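You operate a simulated robot arm through the tools that you are given. There is no shell and no other tool.

You run a simulated robot arm. Do the job below in one go: nothing can be reset, and whatever is moved stays where it is left.

## Task
Press the black rubber ring flush into housing 75 with the white plug.
Fine: set the depth dial to 13; let the lever back up; leave the plug on it, table in and guard shut; the other rings and housings, grey plug and bearings stay.
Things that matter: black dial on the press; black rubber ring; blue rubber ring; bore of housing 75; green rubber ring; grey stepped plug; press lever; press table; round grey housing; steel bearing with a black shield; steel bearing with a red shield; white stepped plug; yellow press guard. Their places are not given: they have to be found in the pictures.

It is judged by the outcome, as a careful person would: the job done as asked, and still so three seconds after it is handed in. It fails if anything else is knocked over, pushed out of place, dropped, spilled or broken.

## Robot
A 7-joint arm with a three-finger gripper, fixed in place. Base frame: the origin is on the floor under the middle of its stand, x ahead of it, y to its left, z up. Units: mm, degrees, N and s.
It reaches about 1342 mm from its shoulder. Its first joint turns from -166.0 to 166.0 degrees. Payload 2.69 kg.
The tool frame sits at the grasp point between the pads (the TCP): z along the fingers, y along the line on which they close. The tips reach 30 mm beyond it. The gripper opens to 128 mm; its body begins 117 mm behind the TCP.
Orientation is told as [roll, pitch, yaw] about the base's x, y, z axes, in that order, counted from this pose: with the fingers straight down and closing along the base's y, the tool's x points along the base's -x, its y along +y and its z along -z.

## Interface
- The arm moves only by the tool drive_tool. Its argument "increments" is a list of rows, each a list of 3 entries, a list of its own where there are three numbers: the shift along the base's x, y, z in mm, then the turn, a rotation vector about the base's x, y, z in degrees, then the closure, from 0 (fully open) to 1 (shut). In form: [[[dx, dy, dz], [ax, ay, az], fingers], ...]. A call has 1 to 20 rows; each row is the pose to reach, as a shift and turn from the pose commanded when the call began. Rows are played at 5 a second. More than 50 mm and 8.6 degrees between two rows, or a gripper value outside its range, and nothing of the call is played. A pose out of reach is approached as far as the arm can. The call stops where the force on the tool passes 90 N (or 10 N more than at its start, if that is more) or the arm is blocked; 0.2 s more then pass. Each finger travels about 127 mm/s and halts on what it meets, pressing with about 24 N; the grip force reading is that of the motor and also rises with nothing between the fingers. The clock runs only during rows and for 0.2 s after the last one: add rows that repeat a pose to give the fingers time. The reply holds the time, the measured pose of the TCP, the force on the tool along the base axes, the opening and the grip force, in the units named above and with some noise, with the torque about the TCP (base axes, N m) and any sound that the robot's microphone picked up, and new pictures: "pictures" is both (left out), scene, wrist or none.
- Cameras (640 x 400 px; columns grow to the right, rows downward): "scene" is fixed at [48.3, -501.6, 1409.4]; the picture's right is [0.76, -0.65, 0.00], its down [-0.06, -0.07, -1.00] and it looks along [0.64, 0.76, -0.09] (base axes); focal length 322 px, centre (320, 200). "wrist" rides on the gripper at [58, 54, -131] in the tool frame; the picture's right is [-0.68, 0.74, 0.00], its down [-0.62, -0.56, -0.55] and it looks along [-0.40, -0.37, 0.84] (tool axes); focal length 234 px, centre (320, 200).
- raise_lower(by): moves the trunk up (or, below 0, down) by that many mm; the arm rides with it, the base frame stays. It gives what a move gives, with no picture.
- measure_at(camera, pixels): there is no depth. For up to 12 entries [column, row, z] of the newest picture of that camera ("zoom" is the newest enlarged one), the place [x, y] in the base frame at which the ray of that pixel passes the height z, good to about 2 mm. The clock stands still meanwhile.
- zoom(camera, box): a new picture of the part [left, top, right, bottom] of that camera's present view, enlarged. The clock stands still meanwhile.
- close_job(): hands the job in; it is judged then, once.

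Leave the gripper open and the arm clear of the work at the hand-in unless told otherwise.

The tools are called after "Emit:" by a JSON object that holds its "op" and its "data". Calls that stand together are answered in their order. drive_tool: Moves the arm, as the interface text tells. Its arguments: {"type":"object","properties":{"increments":{"type":"array","items":{"type":"array"}},"pictures":{"type":"string","enum":["both","scene","wrist","none"]}},"required":["increments"]} The other tools are called the same way: raise_lower (by) moves the trunk up or down; measure_at (camera, pixels) gives the place at which the rays of pixels pass given heights; zoom (camera, box) takes an enlarged picture of a part of a camera's view; close_job () hands the job in.

At the start:

```text
clock: 0.0
eef_pos: [282.0, 516.8, 1666.9]
orientation: [0.2, 0.0, -0.2]
wrist_force: [-0.2, -0.7, -0.4]
moment: [0.02, -0.03, 0.02]
grip_width: 127.8
grip_force: 0.0
trunk travel left (down, up): [-275.0, 75.0]
```

scene: 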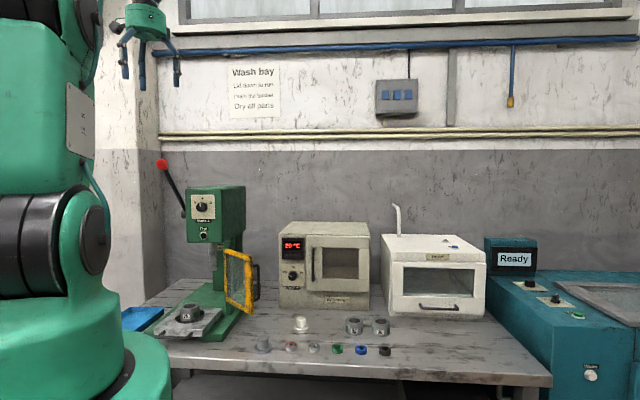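
wrist: 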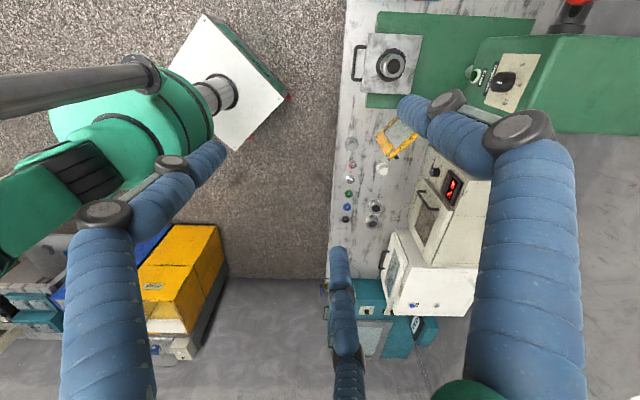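

I see the green press on the left of the bench (scene about 215,260), with a table and a housing on it, and small parts in a row near (260-390, 320-350). I start with enlarged views of these.

Emit:
{"op": "zoom", "data": {"camera": "scene", "box": [140, 150, 300, 350]}}

Emit:
{"op": "zoom", "data": {"camera": "scene", "box": [240, 300, 410, 370]}}

Emit:
{"op": "zoom", "data": {"camera": "wrist", "box": [330, 10, 560, 240]}}

```text
2.00 times, centred on (220, 250) of scene
```

zoom: 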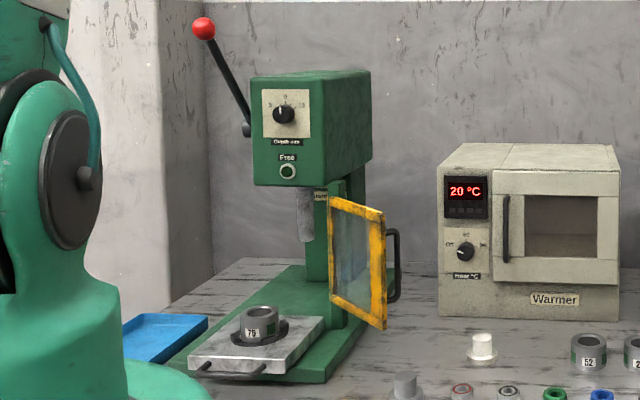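

```text
3.76 times, centred on (325, 335) of scene
```

zoom: 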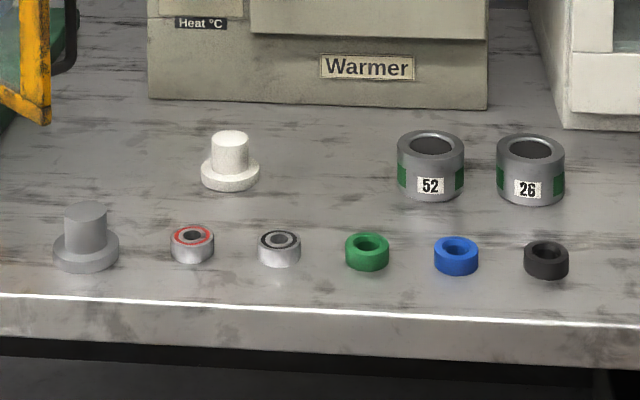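

```text
1.74 times, centred on (445, 125) of wrist
```

zoom: 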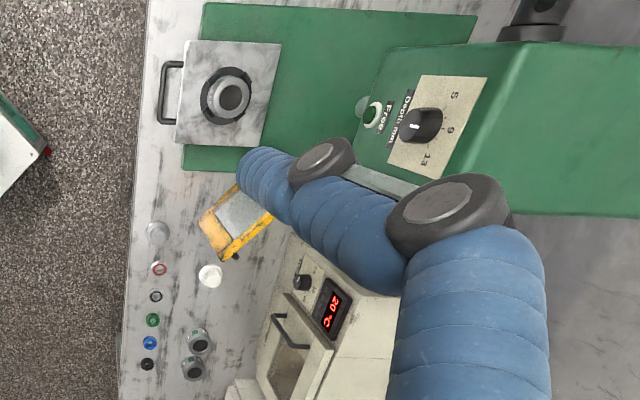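

The housing marked 75 already stands on the pulled-out press table, the guard (yellow) is open, and the dial on the press has marks 5, 9, 13. The white plug is at scene (301,330) and wrist (381,168). I measure the same points in both cameras at several heights to find the bench height.

Emit:
{"op": "measure_at", "data": {"camera": "scene", "pixels": [[301, 330, 850], [301, 330, 900], [301, 330, 950], [301, 330, 1000], [385, 353, 850], [385, 353, 900], [385, 353, 950], [385, 353, 1000]]}}

Emit:
{"op": "measure_at", "data": {"camera": "wrist", "pixels": [[381, 168, 850], [381, 168, 900], [381, 168, 950], [381, 168, 1000], [346, 219, 850], [346, 219, 900], [346, 219, 950], [346, 219, 1000]]}}

```text
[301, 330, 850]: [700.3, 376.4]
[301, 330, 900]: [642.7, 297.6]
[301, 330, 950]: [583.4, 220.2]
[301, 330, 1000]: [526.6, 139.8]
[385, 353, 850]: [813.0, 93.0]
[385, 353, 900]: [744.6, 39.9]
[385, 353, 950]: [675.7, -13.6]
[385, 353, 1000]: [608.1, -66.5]
```

```text
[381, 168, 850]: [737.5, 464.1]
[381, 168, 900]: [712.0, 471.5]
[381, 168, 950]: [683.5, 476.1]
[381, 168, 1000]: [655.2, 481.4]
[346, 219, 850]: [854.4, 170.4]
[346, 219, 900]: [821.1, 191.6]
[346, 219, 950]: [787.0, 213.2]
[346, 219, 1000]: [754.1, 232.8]
```

From both cameras the bench top comes out at about z = 800. Before moving, I enlarge the press dial and lamp, the plugs and rings, and the sign.

Emit:
{"op": "zoom", "data": {"camera": "scene", "box": [180, 180, 250, 250]}}

Emit:
{"op": "zoom", "data": {"camera": "scene", "box": [250, 305, 330, 365]}}

Emit:
{"op": "zoom", "data": {"camera": "scene", "box": [325, 305, 405, 365]}}

Emit:
{"op": "zoom", "data": {"camera": "scene", "box": [140, 280, 260, 350]}}

Emit:
{"op": "zoom", "data": {"camera": "scene", "box": [225, 60, 285, 115]}}

```text
5.71 times, centred on (215, 215) of scene
```

zoom: 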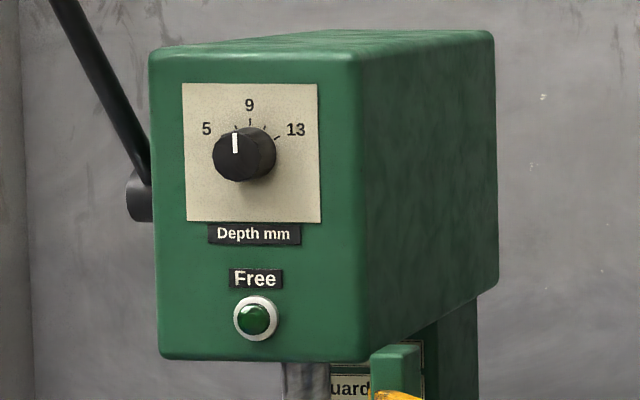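

```text
6.67 times, centred on (290, 335) of scene
```

zoom: 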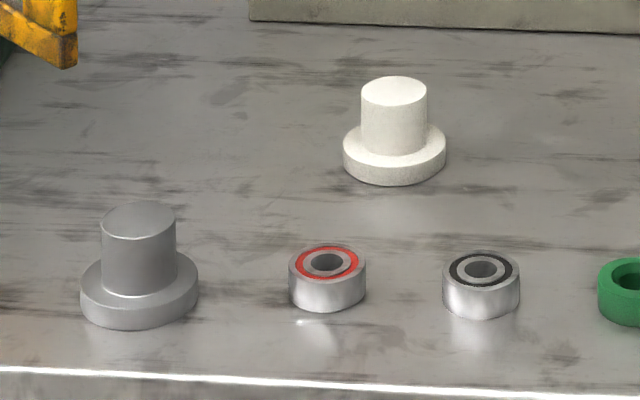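

```text
6.67 times, centred on (365, 335) of scene
```

zoom: 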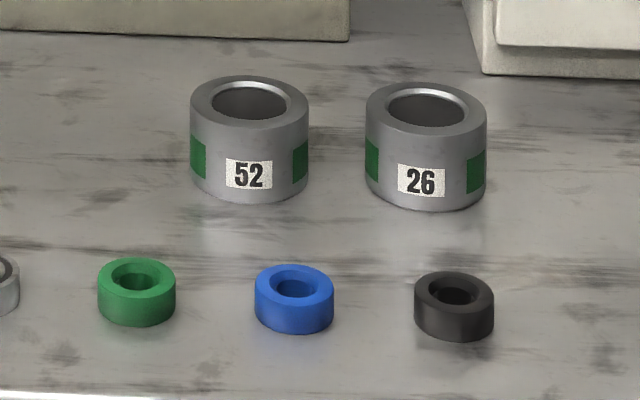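

```text
5.33 times, centred on (200, 315) of scene
```

zoom: 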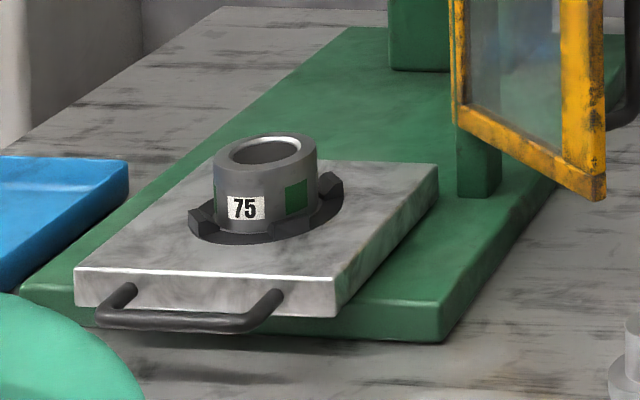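

```text
7.27 times, centred on (255, 88) of scene
```

zoom: 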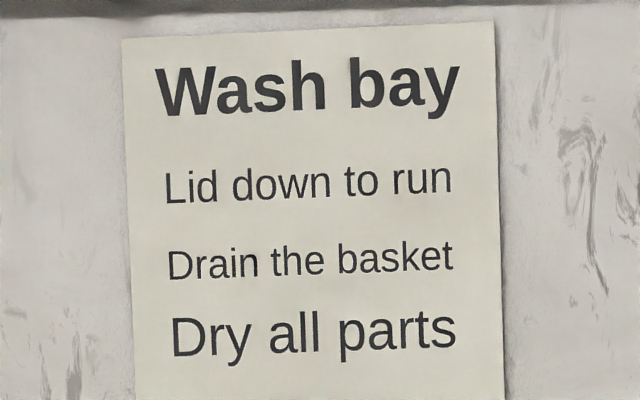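

The press reads: dial "Depth mm" with marks 5–13 (pointer now about at 7), lamp "Free", a guard label, housing 75 in a three-jaw locator on the table. I measure where everything is, using bench z = 797.

Emit:
{"op": "measure_at", "data": {"camera": "scene", "pixels": [[262.8, 351, 800], [291, 350, 800], [314, 350.5, 800], [337.5, 351, 800], [361, 352.5, 800], [385, 353.5, 800], [354.5, 332, 800], [381, 333.5, 800], [301.5, 329.5, 800], [155, 366, 800], [550, 385, 800]]}}

Emit:
{"op": "measure_at", "data": {"camera": "wrist", "pixels": [[352, 143, 800], [353, 164, 800], [351, 181, 800], [349, 194, 800], [347, 207, 800], [346, 219, 800], [376, 206, 800], [372, 221, 800], [382, 168, 800], [390, 66, 900], [389, 66, 850]]}}

```text
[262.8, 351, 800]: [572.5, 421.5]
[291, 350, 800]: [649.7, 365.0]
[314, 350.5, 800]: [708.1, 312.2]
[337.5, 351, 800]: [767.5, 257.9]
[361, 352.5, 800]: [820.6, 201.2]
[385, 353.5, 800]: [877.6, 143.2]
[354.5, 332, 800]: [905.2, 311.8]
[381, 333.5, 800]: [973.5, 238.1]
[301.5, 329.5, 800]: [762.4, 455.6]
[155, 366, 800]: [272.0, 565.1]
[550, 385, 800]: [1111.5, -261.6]
```

```text
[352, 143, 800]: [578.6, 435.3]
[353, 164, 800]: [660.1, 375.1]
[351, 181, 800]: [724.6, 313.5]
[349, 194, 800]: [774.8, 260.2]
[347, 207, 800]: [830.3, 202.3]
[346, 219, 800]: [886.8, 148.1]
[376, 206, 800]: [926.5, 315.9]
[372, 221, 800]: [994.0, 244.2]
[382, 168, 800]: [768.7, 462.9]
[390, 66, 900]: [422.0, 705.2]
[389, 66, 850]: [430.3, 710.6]
```

The bench front runs along about (0.71, -0.70), so the bench faces the robot at 45 degrees. Next I triangulate the dial (scene 202,206; wrist 503,82), the lamp, the lever knob (scene 162,164) and the ram (scene 216,264).

Emit:
{"op": "measure_at", "data": {"camera": "scene", "pixels": [[202, 206, 1200], [202, 206, 1300], [202, 206, 1350], [204, 236, 1200], [204, 236, 1250], [162, 164, 1400], [162, 164, 1450], [162, 164, 1500], [216, 268, 1100], [190, 313, 870], [190, 313, 900]]}}

Emit:
{"op": "measure_at", "data": {"camera": "wrist", "pixels": [[503, 82, 1200], [503, 82, 1300], [503, 82, 1350], [474, 73, 1200], [474, 73, 1250], [575, 10, 1400], [575, 10, 1450], [575, 10, 1500], [390, 66, 870], [390, 66, 900]]}}

Emit:
{"op": "zoom", "data": {"camera": "wrist", "box": [460, 0, 640, 130]}}

```text
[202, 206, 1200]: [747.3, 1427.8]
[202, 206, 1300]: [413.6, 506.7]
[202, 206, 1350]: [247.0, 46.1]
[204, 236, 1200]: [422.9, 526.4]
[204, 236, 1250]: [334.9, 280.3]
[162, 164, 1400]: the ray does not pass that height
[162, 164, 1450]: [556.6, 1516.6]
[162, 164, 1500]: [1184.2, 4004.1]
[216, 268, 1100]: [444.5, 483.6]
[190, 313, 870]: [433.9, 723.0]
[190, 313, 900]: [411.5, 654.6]
```

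```text
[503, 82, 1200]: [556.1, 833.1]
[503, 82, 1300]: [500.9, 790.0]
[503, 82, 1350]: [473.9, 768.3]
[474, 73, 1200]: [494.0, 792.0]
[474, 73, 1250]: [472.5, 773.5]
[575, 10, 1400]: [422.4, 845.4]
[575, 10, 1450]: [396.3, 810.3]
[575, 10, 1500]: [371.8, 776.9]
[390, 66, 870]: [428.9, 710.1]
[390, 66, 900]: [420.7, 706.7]
```

```text
3.08 times, centred on (550, 65) of wrist
```

zoom: 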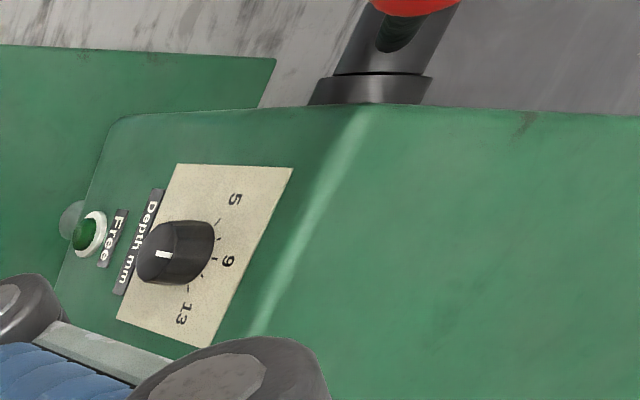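

Triangulated: dial near (520, 804, 1268), lamp near (522, 814, 1141), housing 75's top near (428, 710, 876), black ring near (882, 146), white plug near (765, 459). I lower the hand in front of the press and turn it about 88 degrees so the wrist camera looks into the press.

Emit:
{"op": "drive_tool", "data": {"increments": [[[3, 7, -45], [0, 0, 7], 0], [[6, 14, -90], [0, 0, 14], 0], [[9, 21, -135], [0, 0, 21], 0], [[12, 28, -180], [0, 0, 28], 0], [[15, 35, -225], [0, 0, 35], 0], [[18, 42, -270], [0, 0, 42], 0], [[21, 49, -315], [0, 0, 49], 0], [[24, 56, -360], [0, 0, 56], 0], [[27, 63, -405], [0, 0, 63], 0], [[30, 70, -450], [0, 0, 70], 0], [[33, 77, -495], [0, 0, 77], 0], [[36, 84, -530], [0, 0, 84], 0], [[38, 86, -560], [0, 0, 88], 0], [[38, 86, -560], [0, 0, 88], 0]]}}

```text
clock: 3.0
eef_pos: [320.3, 604.9, 1105.3]
orientation: [0.0, 0.1, 87.9]
wrist_force: [1.1, 1.2, -0.6]
moment: [0.02, 0.01, -0.04]
grip_width: 127.9
grip_force: 0.1
trunk travel left (down, up): [-275.0, 75.0]
```

scene: 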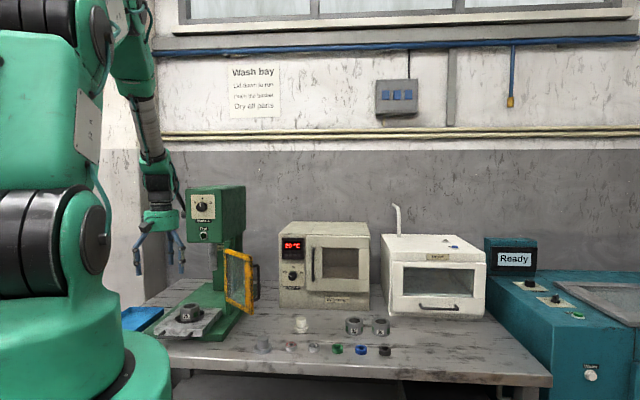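
wrist: 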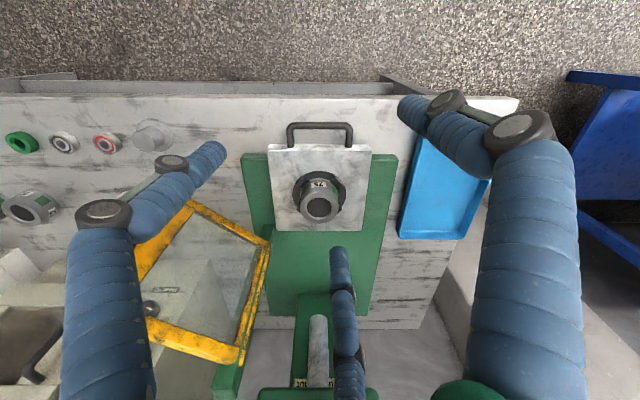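

Good view: the table with its handle (320,130), housing 75 at (320,200), the guard at left (200,280), the ram at (318,330). I enlarge these.

Emit:
{"op": "zoom", "data": {"camera": "wrist", "box": [250, 100, 410, 240]}}

Emit:
{"op": "zoom", "data": {"camera": "wrist", "box": [120, 190, 380, 400]}}

Emit:
{"op": "zoom", "data": {"camera": "wrist", "box": [0, 100, 200, 300]}}

Emit:
{"op": "zoom", "data": {"camera": "scene", "box": [200, 235, 270, 320]}}

Emit:
{"op": "measure_at", "data": {"camera": "wrist", "pixels": [[320, 209, 876], [320, 209, 870], [320, 209, 880], [287, 127, 840], [352, 127, 840], [320, 122, 840], [268, 144, 840], [371, 144, 840], [275, 231, 840], [364, 231, 840]]}}

```text
2.86 times, centred on (330, 170) of wrist
```

zoom: 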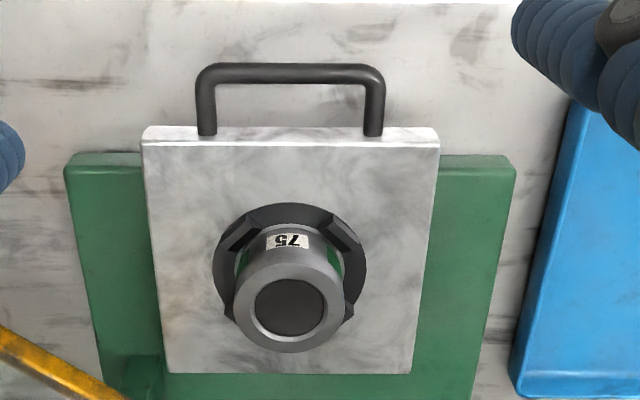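

```text
1.90 times, centred on (250, 295) of wrist
```

zoom: 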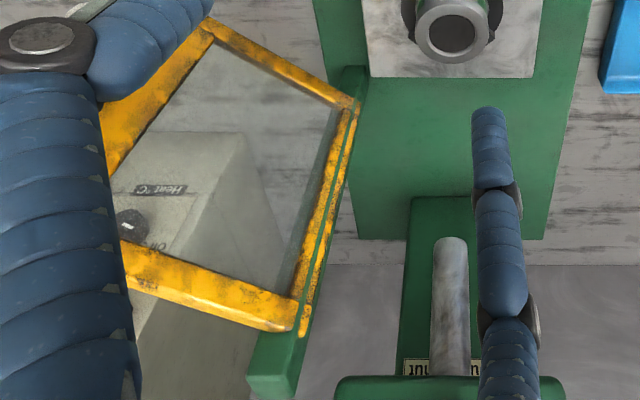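

```text
2.00 times, centred on (100, 200) of wrist
```

zoom: 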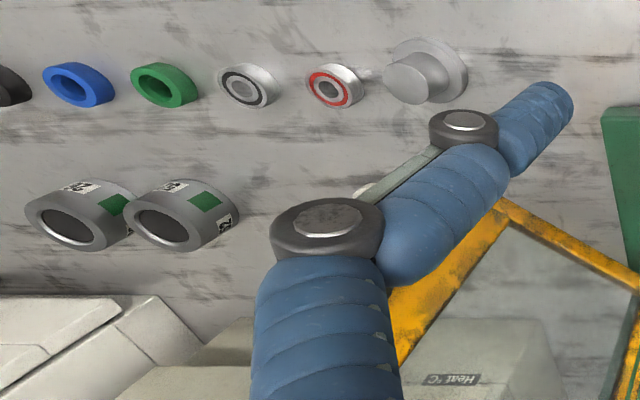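

```text
4.71 times, centred on (235, 278) of scene
```

zoom: 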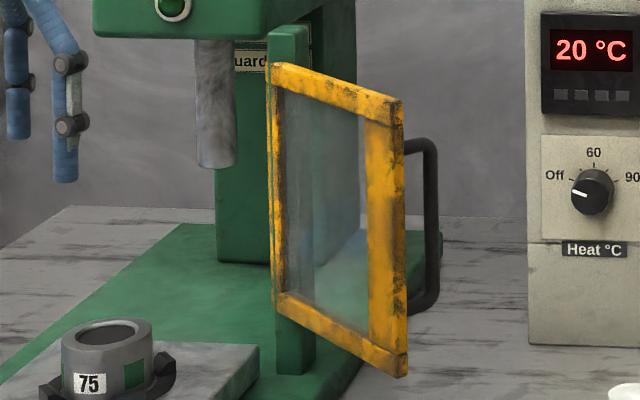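

```text
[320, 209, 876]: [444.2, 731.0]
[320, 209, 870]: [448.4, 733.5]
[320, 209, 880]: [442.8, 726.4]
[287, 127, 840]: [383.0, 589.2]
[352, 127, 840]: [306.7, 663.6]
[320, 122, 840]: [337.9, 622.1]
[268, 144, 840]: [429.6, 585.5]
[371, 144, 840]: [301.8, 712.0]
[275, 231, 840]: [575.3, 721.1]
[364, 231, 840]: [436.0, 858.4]
```

My earlier scene pixel for the housing rim was too low; the rim's centre is at scene (190,306). I measure again.

Emit:
{"op": "measure_at", "data": {"camera": "scene", "pixels": [[190, 305.8, 870], [190, 305.8, 880], [190, 305.8, 890], [190, 305.8, 900]]}}

Emit:
{"op": "measure_at", "data": {"camera": "wrist", "pixels": [[320, 208.5, 880], [320, 208.5, 890], [320, 208.5, 900], [320, 208.5, 870]]}}

```text
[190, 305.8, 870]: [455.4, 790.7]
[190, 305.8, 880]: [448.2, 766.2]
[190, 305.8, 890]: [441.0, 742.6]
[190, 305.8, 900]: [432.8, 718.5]
```

```text
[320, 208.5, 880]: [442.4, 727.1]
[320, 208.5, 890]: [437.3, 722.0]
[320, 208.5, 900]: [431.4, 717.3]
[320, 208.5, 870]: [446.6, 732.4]
```

Housing 75's rim is at about (432, 718, 900). Now the ram's lower end (scene 213,270; wrist 318,319), the guard's corners and hinge, and the table handle.

Emit:
{"op": "measure_at", "data": {"camera": "scene", "pixels": [[213, 269.5, 1000], [213, 269.5, 1040], [213, 269.5, 1080], [249, 264, 950], [249, 264, 1000], [249, 264, 1050], [230, 250, 1000], [230, 250, 1100], [252, 315, 850], [252, 315, 900]]}}

Emit:
{"op": "measure_at", "data": {"camera": "wrist", "pixels": [[318, 319, 1000], [318, 319, 1040], [318, 319, 1080], [191, 202, 850], [191, 202, 900], [268, 243, 850], [268, 243, 900], [240, 362, 1000], [240, 362, 1100], [150, 290, 950], [150, 290, 1000]]}}

```text
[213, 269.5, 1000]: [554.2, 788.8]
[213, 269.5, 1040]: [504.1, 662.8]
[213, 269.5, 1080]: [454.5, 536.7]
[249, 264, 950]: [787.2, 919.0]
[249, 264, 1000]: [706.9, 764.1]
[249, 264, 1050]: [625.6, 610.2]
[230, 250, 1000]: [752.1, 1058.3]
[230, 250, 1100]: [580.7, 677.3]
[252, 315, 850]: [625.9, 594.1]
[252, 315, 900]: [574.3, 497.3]
```

```text
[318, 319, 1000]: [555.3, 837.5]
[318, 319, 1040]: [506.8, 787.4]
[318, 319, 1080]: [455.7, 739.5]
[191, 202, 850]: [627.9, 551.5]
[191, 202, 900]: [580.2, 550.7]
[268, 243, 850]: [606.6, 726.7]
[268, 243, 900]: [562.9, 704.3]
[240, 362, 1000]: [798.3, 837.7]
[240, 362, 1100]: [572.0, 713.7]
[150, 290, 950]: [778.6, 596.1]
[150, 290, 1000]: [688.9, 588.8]
```

The ram's lower end is at about (586, 870, 974), so its axis is about 216 mm further in than the housing. First the dial: I turn the hand by a further 47 degrees, then tip it forward to face the press front, staying about 250 mm away, so the camera sits below right, away from the lever.

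Emit:
{"op": "drive_tool", "data": {"increments": [[[0, 0, 20], [0, 0, 8], 0], [[0, 0, 40], [0, 0, 16], 0], [[0, 0, 60], [0, 0, 24], 0], [[-10, -10, 80], [0, 0, 32], 0], [[-20, -20, 100], [0, 0, 40], 0], [[-30, -30, 120], [0, 0, 47], 0], [[-30, -30, 120], [0, 0, 47], 0]], "pictures": "both"}}

```text
clock: 4.6
eef_pos: [289.9, 573.4, 1225.5]
orientation: [0.0, 0.0, 134.9]
wrist_force: [0.1, -0.7, 1.0]
moment: [0.01, 0.01, 0.03]
grip_width: 127.8
grip_force: 0.0
trunk travel left (down, up): [-275.0, 75.0]
```

scene: 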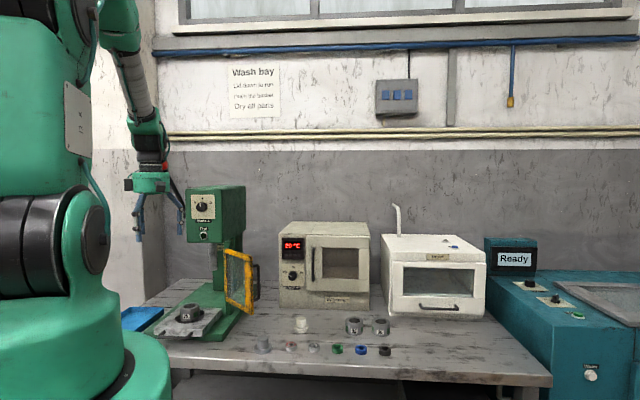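
wrist: 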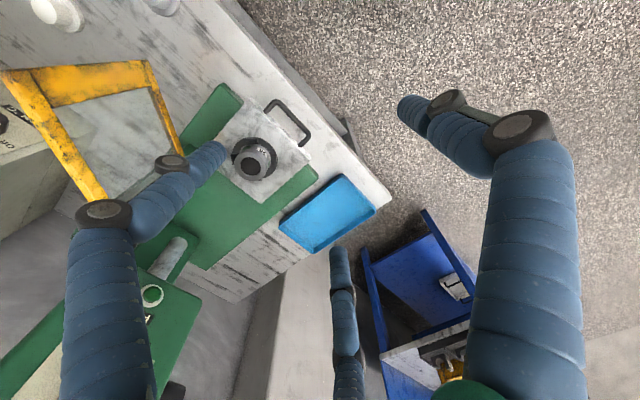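

Clear so far. Now I tip the hand forward by 90 degrees about the bench's long axis while going forward to about 190 mm before the dial.

Emit:
{"op": "drive_tool", "data": {"increments": [[[7, 7, 4], [5.8, -5.8, 0], 0], [[14, 14, 8], [11.6, -11.6, 0], 0], [[21, 21, 12], [17.4, -17.4, 0], 0], [[28, 28, 16], [23.2, -23.2, 0], 0], [[35, 35, 20], [29.0, -29.0, 0], 0], [[42, 42, 24], [34.8, -34.8, 0], 0], [[49, 49, 28], [40.6, -40.6, 0], 0], [[56, 56, 32], [46.4, -46.4, 0], 0], [[63, 63, 36], [52.2, -52.2, 0], 0], [[70, 70, 40], [58.0, -58.0, 0], 0], [[75, 75, 43], [63.64, -63.64, 0], 0], [[75, 75, 43], [63.64, -63.64, 0], 0]], "pictures": "both"}}

```text
clock: 7.2
eef_pos: [365.3, 649.6, 1267.5]
orientation: [-90.1, -0.3, 135.0]
wrist_force: [-0.2, -0.5, -0.1]
moment: [0.0, 0.02, -0.03]
grip_width: 128.0
grip_force: 0.0
trunk travel left (down, up): [-275.0, 75.0]
```

scene: 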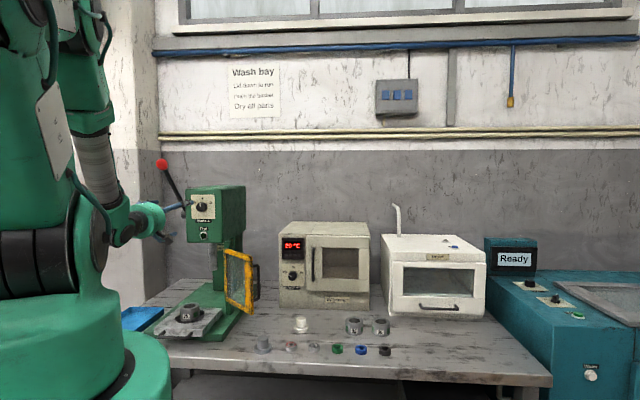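
wrist: 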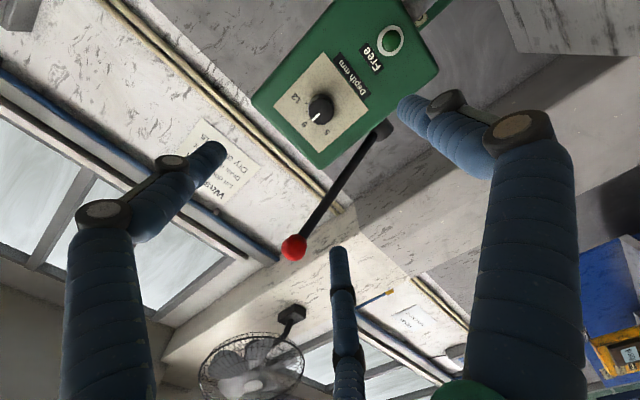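

The camera now faces the press: dial at (320,107), red lever knob at (293,247). I enlarge the dial and the lever.

Emit:
{"op": "zoom", "data": {"camera": "wrist", "box": [270, 50, 400, 150]}}

Emit:
{"op": "zoom", "data": {"camera": "wrist", "box": [250, 90, 450, 280]}}

Emit:
{"op": "measure_at", "data": {"camera": "wrist", "pixels": [[321, 108, 1260], [321, 108, 1268], [321, 108, 1276], [293, 247, 1400], [293, 247, 1450], [293, 247, 1500], [382, 130, 1250], [382, 130, 1300]]}}

Emit:
{"op": "measure_at", "data": {"camera": "scene", "pixels": [[162, 164, 1410], [162, 164, 1415], [162, 164, 1420], [162, 164, 1425], [162, 164, 1430], [184, 216, 1250], [184, 216, 1280], [184, 216, 1300]]}}

```text
4.00 times, centred on (335, 100) of wrist
```

zoom: 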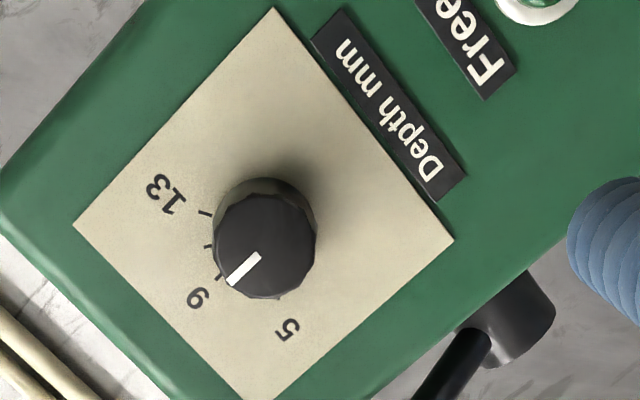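

```text
2.11 times, centred on (350, 185) of wrist
```

zoom: 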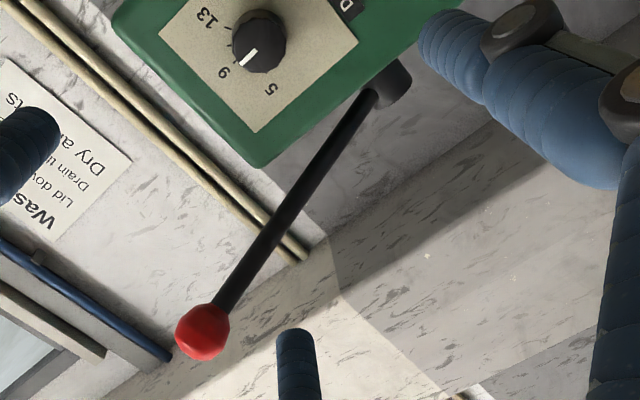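

```text
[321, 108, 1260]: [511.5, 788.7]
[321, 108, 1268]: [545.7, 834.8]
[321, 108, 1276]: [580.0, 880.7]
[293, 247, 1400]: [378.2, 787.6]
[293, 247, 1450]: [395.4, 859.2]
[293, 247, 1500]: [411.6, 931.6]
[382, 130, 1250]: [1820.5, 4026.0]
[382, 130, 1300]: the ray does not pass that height
```

```text
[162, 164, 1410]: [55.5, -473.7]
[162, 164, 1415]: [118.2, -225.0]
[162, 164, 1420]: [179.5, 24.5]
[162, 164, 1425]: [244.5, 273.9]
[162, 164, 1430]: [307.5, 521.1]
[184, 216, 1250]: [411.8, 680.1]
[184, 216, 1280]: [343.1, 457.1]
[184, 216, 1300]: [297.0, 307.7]
```

The pointer stands at about 9 (straight up); 13 lies about 60 degrees clockwise. The lever's ball is at about (389, 840, 1436), with its pivot on the left of the head. I measure the knob face centre more exactly in both views.

Emit:
{"op": "measure_at", "data": {"camera": "wrist", "pixels": [[321.2, 111.2, 1258], [321.2, 111.2, 1260], [321.2, 111.2, 1262], [321.2, 111.2, 1264], [321.2, 111.2, 1266]]}}

Emit:
{"op": "measure_at", "data": {"camera": "scene", "pixels": [[200.6, 207.1, 1258], [200.6, 207.1, 1260], [200.6, 207.1, 1262], [200.6, 207.1, 1264], [200.6, 207.1, 1266]]}}

```text
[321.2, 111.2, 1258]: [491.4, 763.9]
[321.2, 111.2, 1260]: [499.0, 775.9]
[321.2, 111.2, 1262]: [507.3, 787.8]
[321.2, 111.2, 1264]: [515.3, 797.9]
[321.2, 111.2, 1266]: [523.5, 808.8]
```

```text
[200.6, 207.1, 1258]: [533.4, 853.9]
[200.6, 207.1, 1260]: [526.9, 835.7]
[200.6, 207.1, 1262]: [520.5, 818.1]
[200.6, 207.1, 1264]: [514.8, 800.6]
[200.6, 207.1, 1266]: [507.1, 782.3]
```

The knob face centre is at about (515, 799, 1264), on the press's middle plane. I go straight forward to 49 mm before it (tips still short of the knob) and look again.

Emit:
{"op": "drive_tool", "data": {"increments": [[[28, 28, -1], [0, 0, 0], 0], [[56, 56, -2], [0, 0, 0], 0], [[84, 84, -3], [0, 0, 0], 0], [[110, 110, -3.5], [0, 0, 0], 0], [[115, 115, -3.5], [0, 0, 0], 0]], "pictures": "both"}}

```text
clock: 8.4
eef_pos: [480.0, 766.3, 1263.8]
orientation: [-90.1, -0.2, 135.0]
wrist_force: [0.3, 0.2, -0.5]
moment: [0.0, 0.0, -0.04]
grip_width: 127.8
grip_force: 0.0
trunk travel left (down, up): [-275.0, 75.0]
```

scene: 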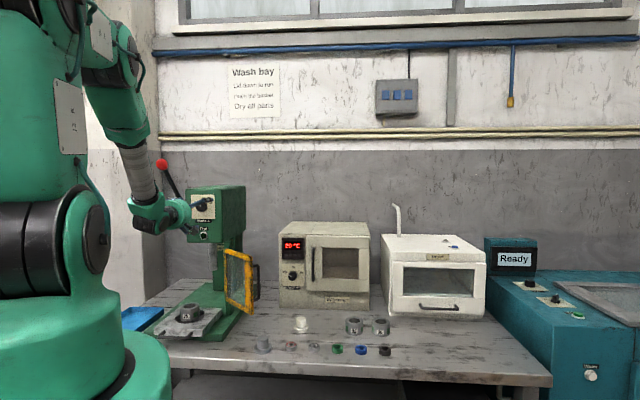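
wrist: 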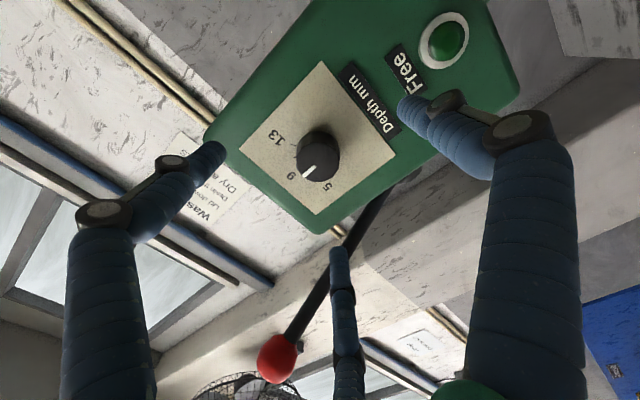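

Emit:
{"op": "zoom", "data": {"camera": "wrist", "box": [270, 100, 370, 220]}}

```text
3.33 times, centred on (320, 160) of wrist
```

zoom: 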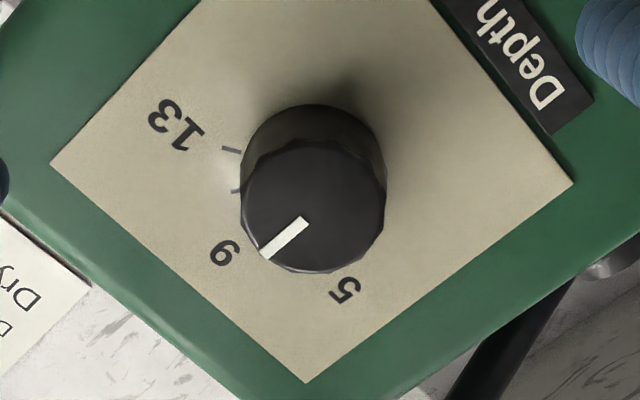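

The knob sits on the tool axis within about 1.5 mm; the scale marks lie at -60 (5), 0 (9) and +60 degrees (13), and the pointer is at 9. I go forward 34 mm so the tips go about 15 mm over the knob, then close.

Emit:
{"op": "drive_tool", "data": {"increments": [[[8, 8, 1], [0, 0, 0], 0], [[16, 16, 1], [0, 0, 0], 0], [[24, 24, 1], [0, 0, 0], 0], [[24, 24, 1], [0, 0, 0], 0]], "pictures": "wrist"}}

```text
clock: 9.4
eef_pos: [504.5, 788.9, 1266.1]
orientation: [-90.0, -0.1, 135.0]
wrist_force: [0.6, -0.2, 1.0]
moment: [0.01, -0.03, 0.01]
grip_width: 128.0
grip_force: 0.0
trunk travel left (down, up): [-275.0, 75.0]
```

wrist: 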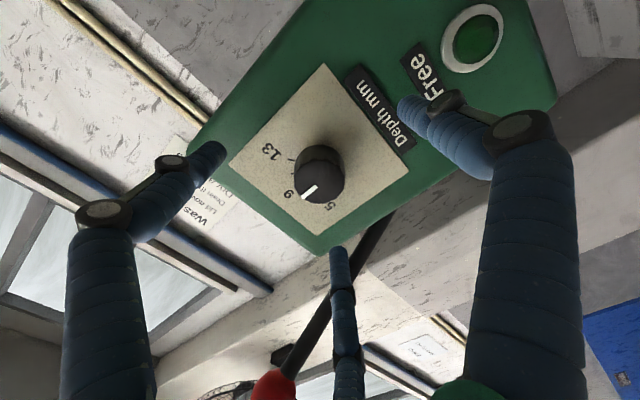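

No contact. The knob face lies about 15 mm ahead of the TCP. I close the fingers on it.

Emit:
{"op": "drive_tool", "data": {"increments": [[[0, 0, 0], [0, 0, 0], 0.3], [[0, 0, 0], [0, 0, 0], 0.5], [[0, 0, 0], [0, 0, 0], 0.65], [[0, 0, 0], [0, 0, 0], 0.8], [[0, 0, 0], [0, 0, 0], 0.8], [[0, 0, 0], [0, 0, 0], 0.8]], "pictures": "both"}}

```text
clock: 10.8
eef_pos: [505.7, 787.4, 1265.2]
orientation: [-90.0, -0.2, 134.9]
wrist_force: [4.6, -4.3, -3.7]
moment: [-0.03, 0.08, -0.29]
grip_width: 36.6
grip_force: 45.3
trunk travel left (down, up): [-275.0, 75.0]
```

scene: 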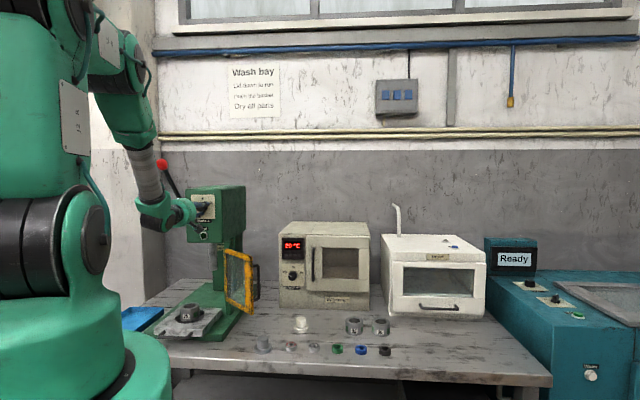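
wrist: 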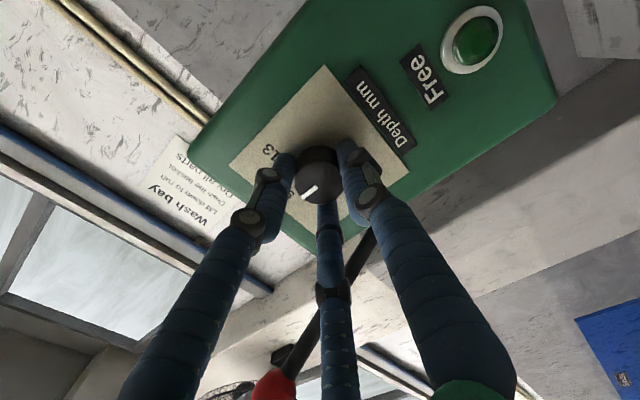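

The knob is held (36.6 mm). Now I turn clockwise by 60 degrees about the knob's axis, watching torque and sounds.

Emit:
{"op": "drive_tool", "data": {"increments": [[[0, 0, 0], [4.24, 4.24, 0], 0.8], [[0, 0, 0], [8.49, 8.49, 0], 0.8], [[0, 0, 0], [12.73, 12.73, 0], 0.8], [[0, 0, 0], [16.97, 16.97, 0], 0.8], [[0, 0, 0], [21.21, 21.21, 0], 0.8], [[0, 0, 0], [25.46, 25.46, 0], 0.8], [[0, 0, 0], [29.7, 29.7, 0], 0.8], [[0, 0, 0], [33.94, 33.94, 0], 0.8], [[0, 0, 0], [38.18, 38.18, 0], 0.8], [[0, 0, 0], [42.43, 42.43, 0], 0.8], [[0, 0, 0], [42.43, 42.43, 0], 0.8]], "pictures": "both"}}

```text
clock: 13.2
eef_pos: [506.3, 787.2, 1263.5]
orientation: [-89.9, -60.2, 134.9]
wrist_force: [5.8, -11.4, -8.4]
moment: [-0.66, -0.39, -0.42]
grip_width: 36.3
grip_force: 45.0
trunk travel left (down, up): [-275.0, 75.0]
```

scene: 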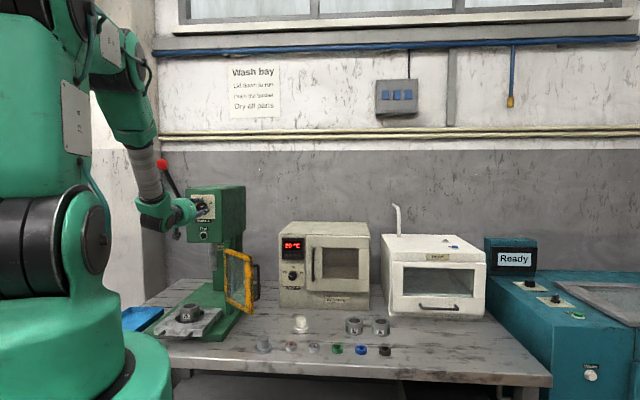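
wrist: 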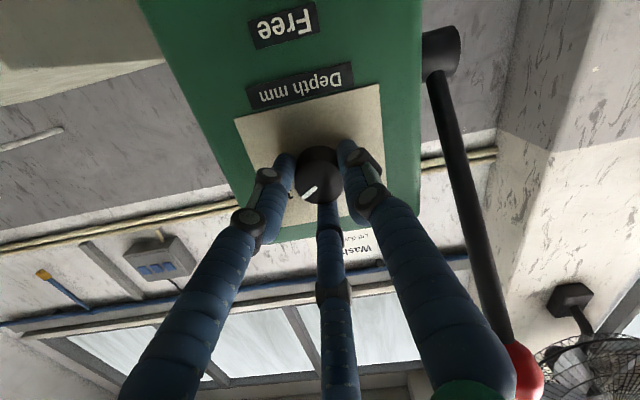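

The knob turned with the hand. I open the fingers and back off by 60 mm to read the dial.

Emit:
{"op": "drive_tool", "data": {"increments": [[[0, 0, 0], [0, 0, 0], 0.6], [[0, 0, 0], [0, 0, 0], 0.3], [[0, 0, 0], [0, 0, 0], 0], [[0, 0, 0], [0, 0, 0], 0], [[-22, -22, 0], [0, 0, 0], 0], [[-42, -42, 0], [0, 0, 0], 0], [[-60, -60, 0], [0, 0, 0], 0], [[-60, -60, 0], [0, 0, 0], 0]], "pictures": "both"}}

Emit:
{"op": "zoom", "data": {"camera": "wrist", "box": [240, 60, 400, 220]}}

Emit:
{"op": "zoom", "data": {"camera": "scene", "box": [180, 180, 240, 240]}}

```text
clock: 15.0
eef_pos: [443.4, 730.0, 1265.8]
orientation: [-90.0, -60.3, 135.0]
wrist_force: [-0.3, 0.0, 0.7]
moment: [-0.01, 0.04, -0.01]
grip_width: 128.1
grip_force: 0.1
trunk travel left (down, up): [-275.0, 75.0]
```

scene: 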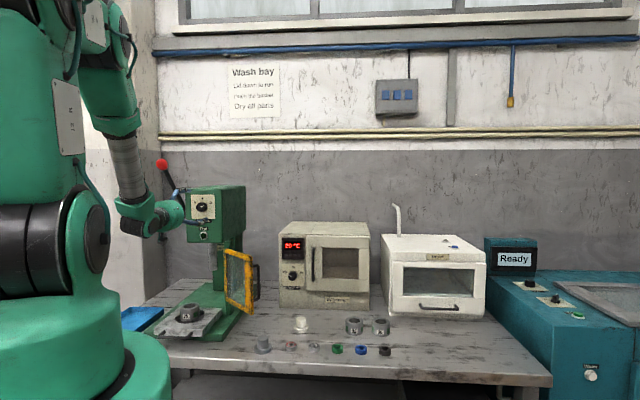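
wrist: 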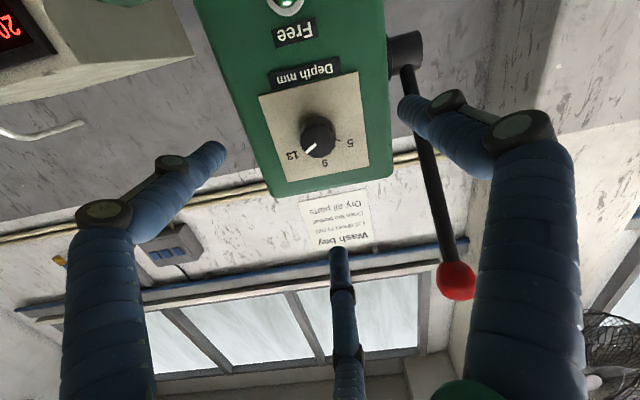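

```text
2.50 times, centred on (320, 140) of wrist
```

zoom: 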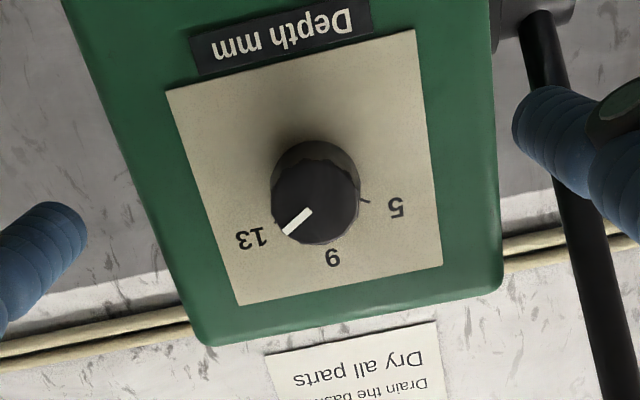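

```text
6.67 times, centred on (210, 210) of scene
```

zoom: 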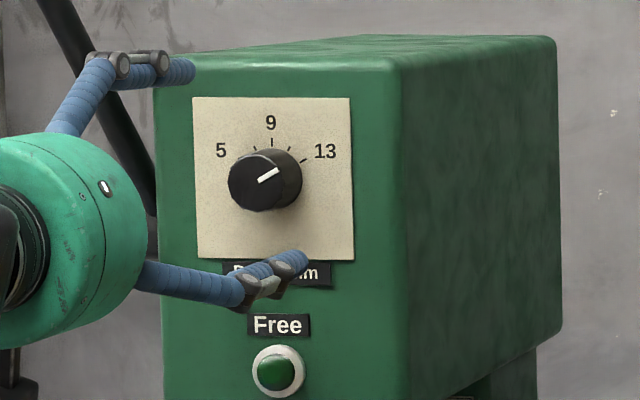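

The pointer is close to 13. I enlarge more for an exact reading.

Emit:
{"op": "zoom", "data": {"camera": "wrist", "box": [285, 110, 355, 175]}}

Emit:
{"op": "zoom", "data": {"camera": "scene", "box": [187, 190, 217, 222]}}

```text
6.15 times, centred on (320, 142) of wrist
```

zoom: 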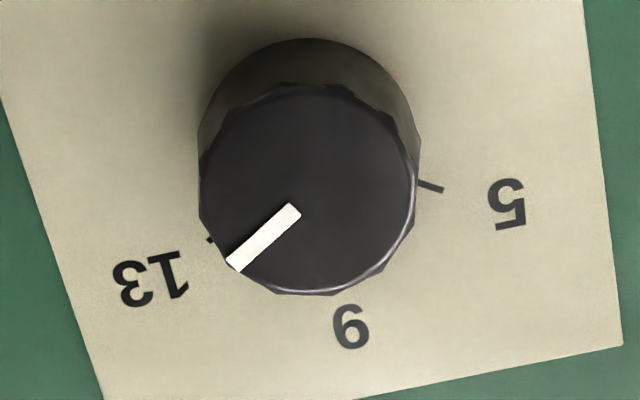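

```text
12.50 times, centred on (202, 206) of scene
```

zoom: 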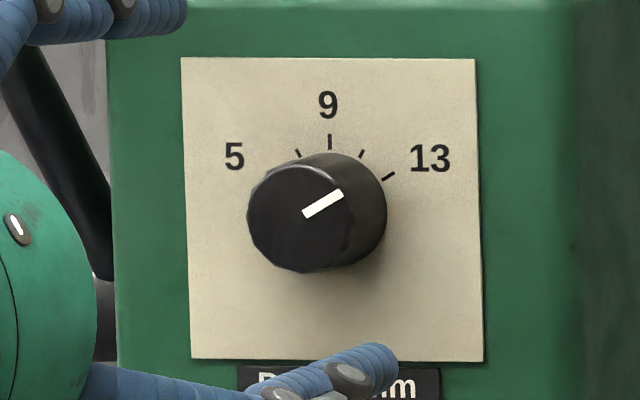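

Both views put the pointer at about 57.5 degrees, 2–3 degrees short of the 13 tick. I go back in, regrip, turn 3 degrees more and release.

Emit:
{"op": "drive_tool", "data": {"increments": [[[20, 20, 0], [0, 0, 0], 0], [[40, 40, 0], [0, 0, 0], 0], [[60, 60, 0], [0, 0, 0], 0], [[60, 60, 0], [0, 0, 0], 0], [[60, 60, 0], [0, 0, 0], 0.3], [[60, 60, 0], [0, 0, 0], 0.5], [[60, 60, 0], [0, 0, 0], 0.65], [[60, 60, 0], [0, 0, 0], 0.8], [[60, 60, 0], [0, 0, 0], 0.8], [[60, 60, 0], [0, 0, 0], 0.8], [[60, 60, 0], [1.06, 1.06, 0], 0.8], [[60, 60, 0], [2.12, 2.12, 0], 0.8], [[60, 60, 0], [2.12, 2.12, 0], 0.8], [[60, 60, 0], [2.12, 2.12, 0], 0.6], [[60, 60, 0], [2.12, 2.12, 0], 0.3], [[60, 60, 0], [2.12, 2.12, 0], 0], [[60, 60, 0], [2.12, 2.12, 0], 0], [[40, 40, 0], [2.12, 2.12, 0], 0], [[15, 15, 0], [2.12, 2.12, 0], 0], [[0, 0, 0], [2.12, 2.12, 0], 0]], "pictures": "both"}}

Emit:
{"op": "zoom", "data": {"camera": "scene", "box": [187, 190, 217, 222]}}

Emit:
{"op": "zoom", "data": {"camera": "wrist", "box": [285, 110, 355, 175]}}

```text
clock: 19.2
eef_pos: [445.2, 729.0, 1265.5]
orientation: [-90.1, -63.2, 134.9]
wrist_force: [-0.5, 0.5, 0.6]
moment: [-0.03, 0.06, 0.01]
grip_width: 128.2
grip_force: 0.1
trunk travel left (down, up): [-275.0, 75.0]
```

scene: 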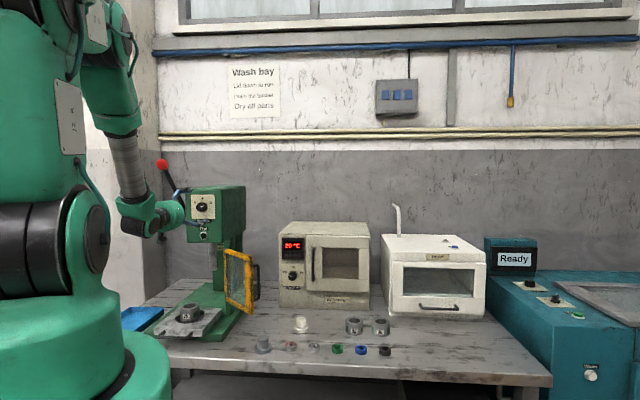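
wrist: 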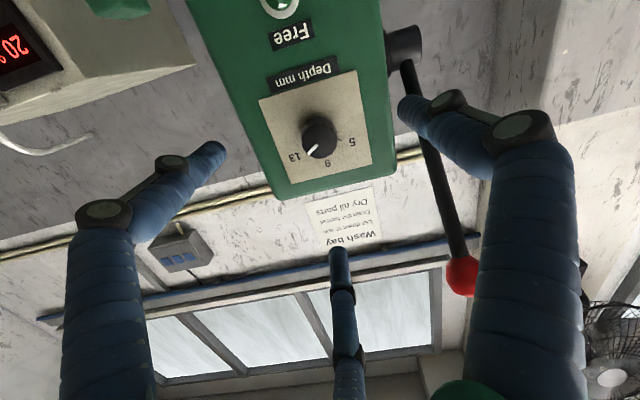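

```text
12.50 times, centred on (202, 206) of scene
```

zoom: 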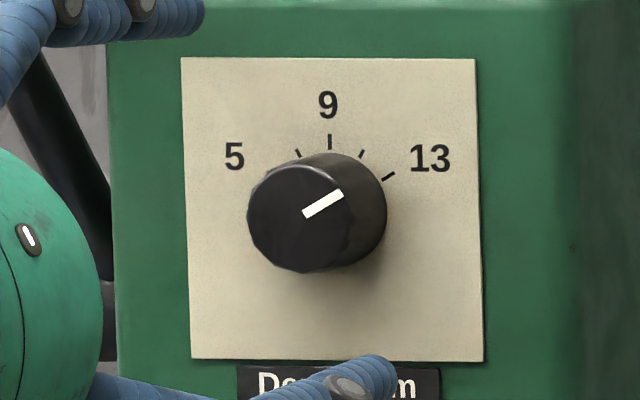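

```text
6.15 times, centred on (320, 142) of wrist
```

zoom: 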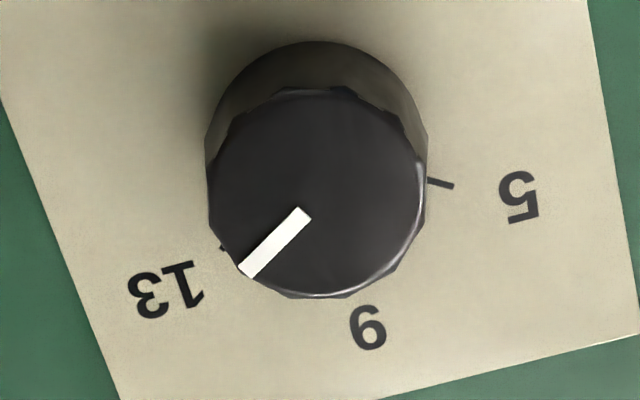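

The pointer did not move with the extra 3 degrees, so 13 is a stop or detent and the dial is set. Next, the ring: I back away from the press, tip the hand down again.

Emit:
{"op": "drive_tool", "data": {"increments": [[[-30, -30, 0], [0, 0, 0], 0], [[-60, -60, 0], [0, 0, 0], 0], [[-90, -90, 0], [0, 0, 0], 0], [[-92, -92, 0], [-5.8, 5.8, 0], 0], [[-92, -92, 0], [-11.6, 11.6, 0], 0], [[-92, -92, 0], [-17.4, 17.4, 0], 0], [[-92, -92, 0], [-23.2, 23.2, 0], 0], [[-92, -92, 0], [-29.0, 29.0, 0], 0], [[-92, -92, 0], [-34.8, 34.8, 0], 0], [[-92, -92, 0], [-40.6, 40.6, 0], 0], [[-92, -92, 0], [-46.4, 46.4, 0], 0], [[-92, -92, 0], [-52.2, 52.2, 0], 0], [[-92, -92, 0], [-58.0, 58.0, 0], 0], [[-92, -92, 0], [-63.64, 63.64, 0], 0], [[-92, -92, 0], [-63.64, 63.64, 0], 0]], "pictures": "scene"}}

```text
clock: 22.4
eef_pos: [352.4, 637.6, 1264.0]
orientation: [0.0, 0.1, 72.0]
wrist_force: [0.2, 0.6, -0.7]
moment: [-0.03, 0.03, -0.02]
grip_width: 128.0
grip_force: 0.0
trunk travel left (down, up): [-275.0, 75.0]
```

scene: 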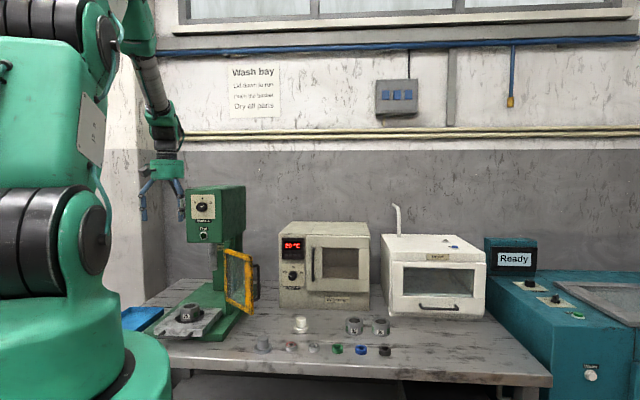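

Hand points down again. I carry it across to above the black ring at constant height, then lower to z = 1060, turning to yaw 105 so that the fingers clear the blue neighbour.

Emit:
{"op": "drive_tool", "data": {"increments": [[[33, -30, 0], [0, 0, 2], 0], [[66, -61, 0], [0, 0, 4], 0], [[99, -91, 0], [0, 0, 6], 0], [[132, -122, 0], [0, 0, 8], 0], [[165, -152, 0], [0, 0, 10], 0], [[198, -183, 0], [0, 0, 12], 0], [[231, -213, 0], [0, 0, 14], 0], [[264, -244, 0], [0, 0, 16], 0], [[297, -274, 0], [0, 0, 18], 0], [[330, -305, 0], [0, 0, 20], 0], [[363, -335, 0], [0, 0, 22], 0], [[396, -366, 0], [0, 0, 24], 0], [[429, -396, 0], [0, 0, 26], 0], [[462, -427, 0], [0, 0, 28], 0], [[495, -457, 0], [0, 0, 30], 0], [[528, -488, 0], [0, 0, 33], 0], [[528, -488, -50], [0, 0, 33], 0], [[528, -488, -100], [0, 0, 33], 0], [[528, -488, -150], [0, 0, 33], 0], [[528, -488, -200], [0, 0, 33], 0]], "pictures": "both"}}

```text
clock: 26.6
eef_pos: [882.5, 148.3, 1064.9]
orientation: [-0.1, 0.0, 104.7]
wrist_force: [0.0, 0.1, -0.2]
moment: [0.01, 0.06, 0.0]
grip_width: 127.7
grip_force: 0.0
trunk travel left (down, up): [-275.0, 75.0]
```

scene: 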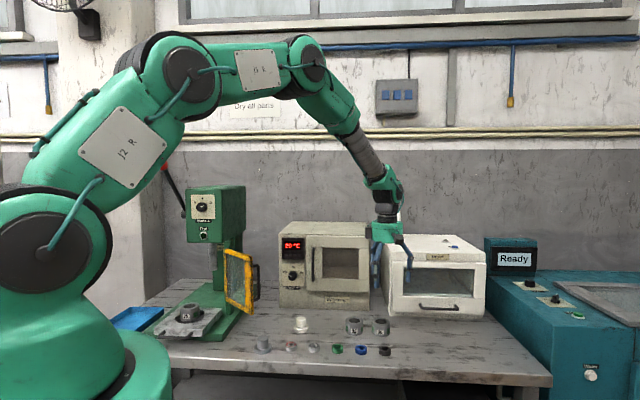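
wrist: 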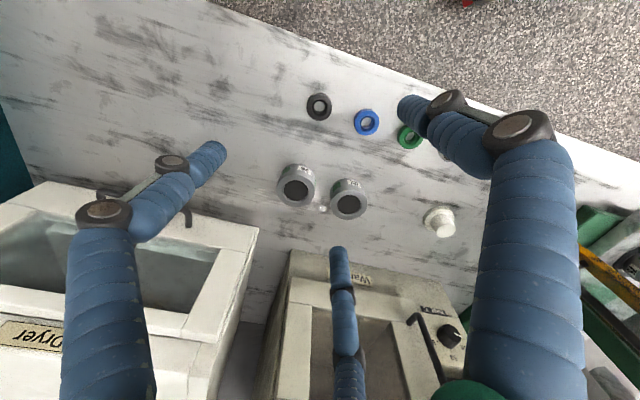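

The black ring is at (319,106), directly below. I enlarge and measure it.

Emit:
{"op": "zoom", "data": {"camera": "wrist", "box": [270, 70, 470, 250]}}

Emit:
{"op": "zoom", "data": {"camera": "wrist", "box": [295, 85, 345, 130]}}

Emit:
{"op": "measure_at", "data": {"camera": "wrist", "pixels": [[319, 107, 800], [319, 105.5, 818], [366, 122, 818], [410, 136, 818], [296, 190, 850], [348, 203, 850], [440, 221, 812]]}}

```text
2.22 times, centred on (370, 160) of wrist
```

zoom: 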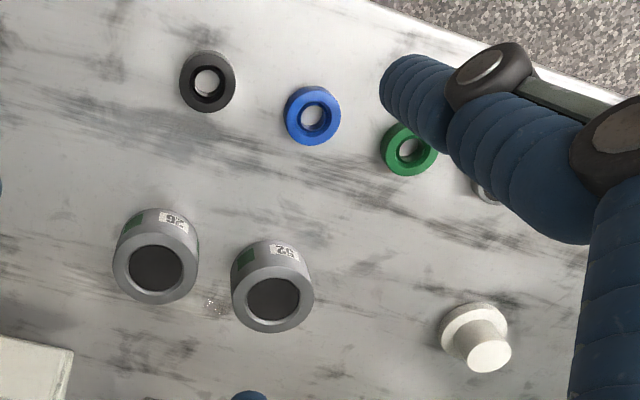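

```text
8.89 times, centred on (320, 108) of wrist
```

zoom: 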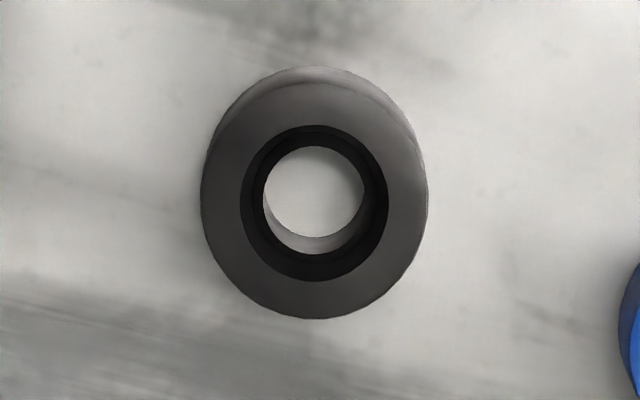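

```text
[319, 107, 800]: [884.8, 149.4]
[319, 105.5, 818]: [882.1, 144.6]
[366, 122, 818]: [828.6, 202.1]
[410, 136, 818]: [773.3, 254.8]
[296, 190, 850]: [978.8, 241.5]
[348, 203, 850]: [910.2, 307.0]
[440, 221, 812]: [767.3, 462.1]
```

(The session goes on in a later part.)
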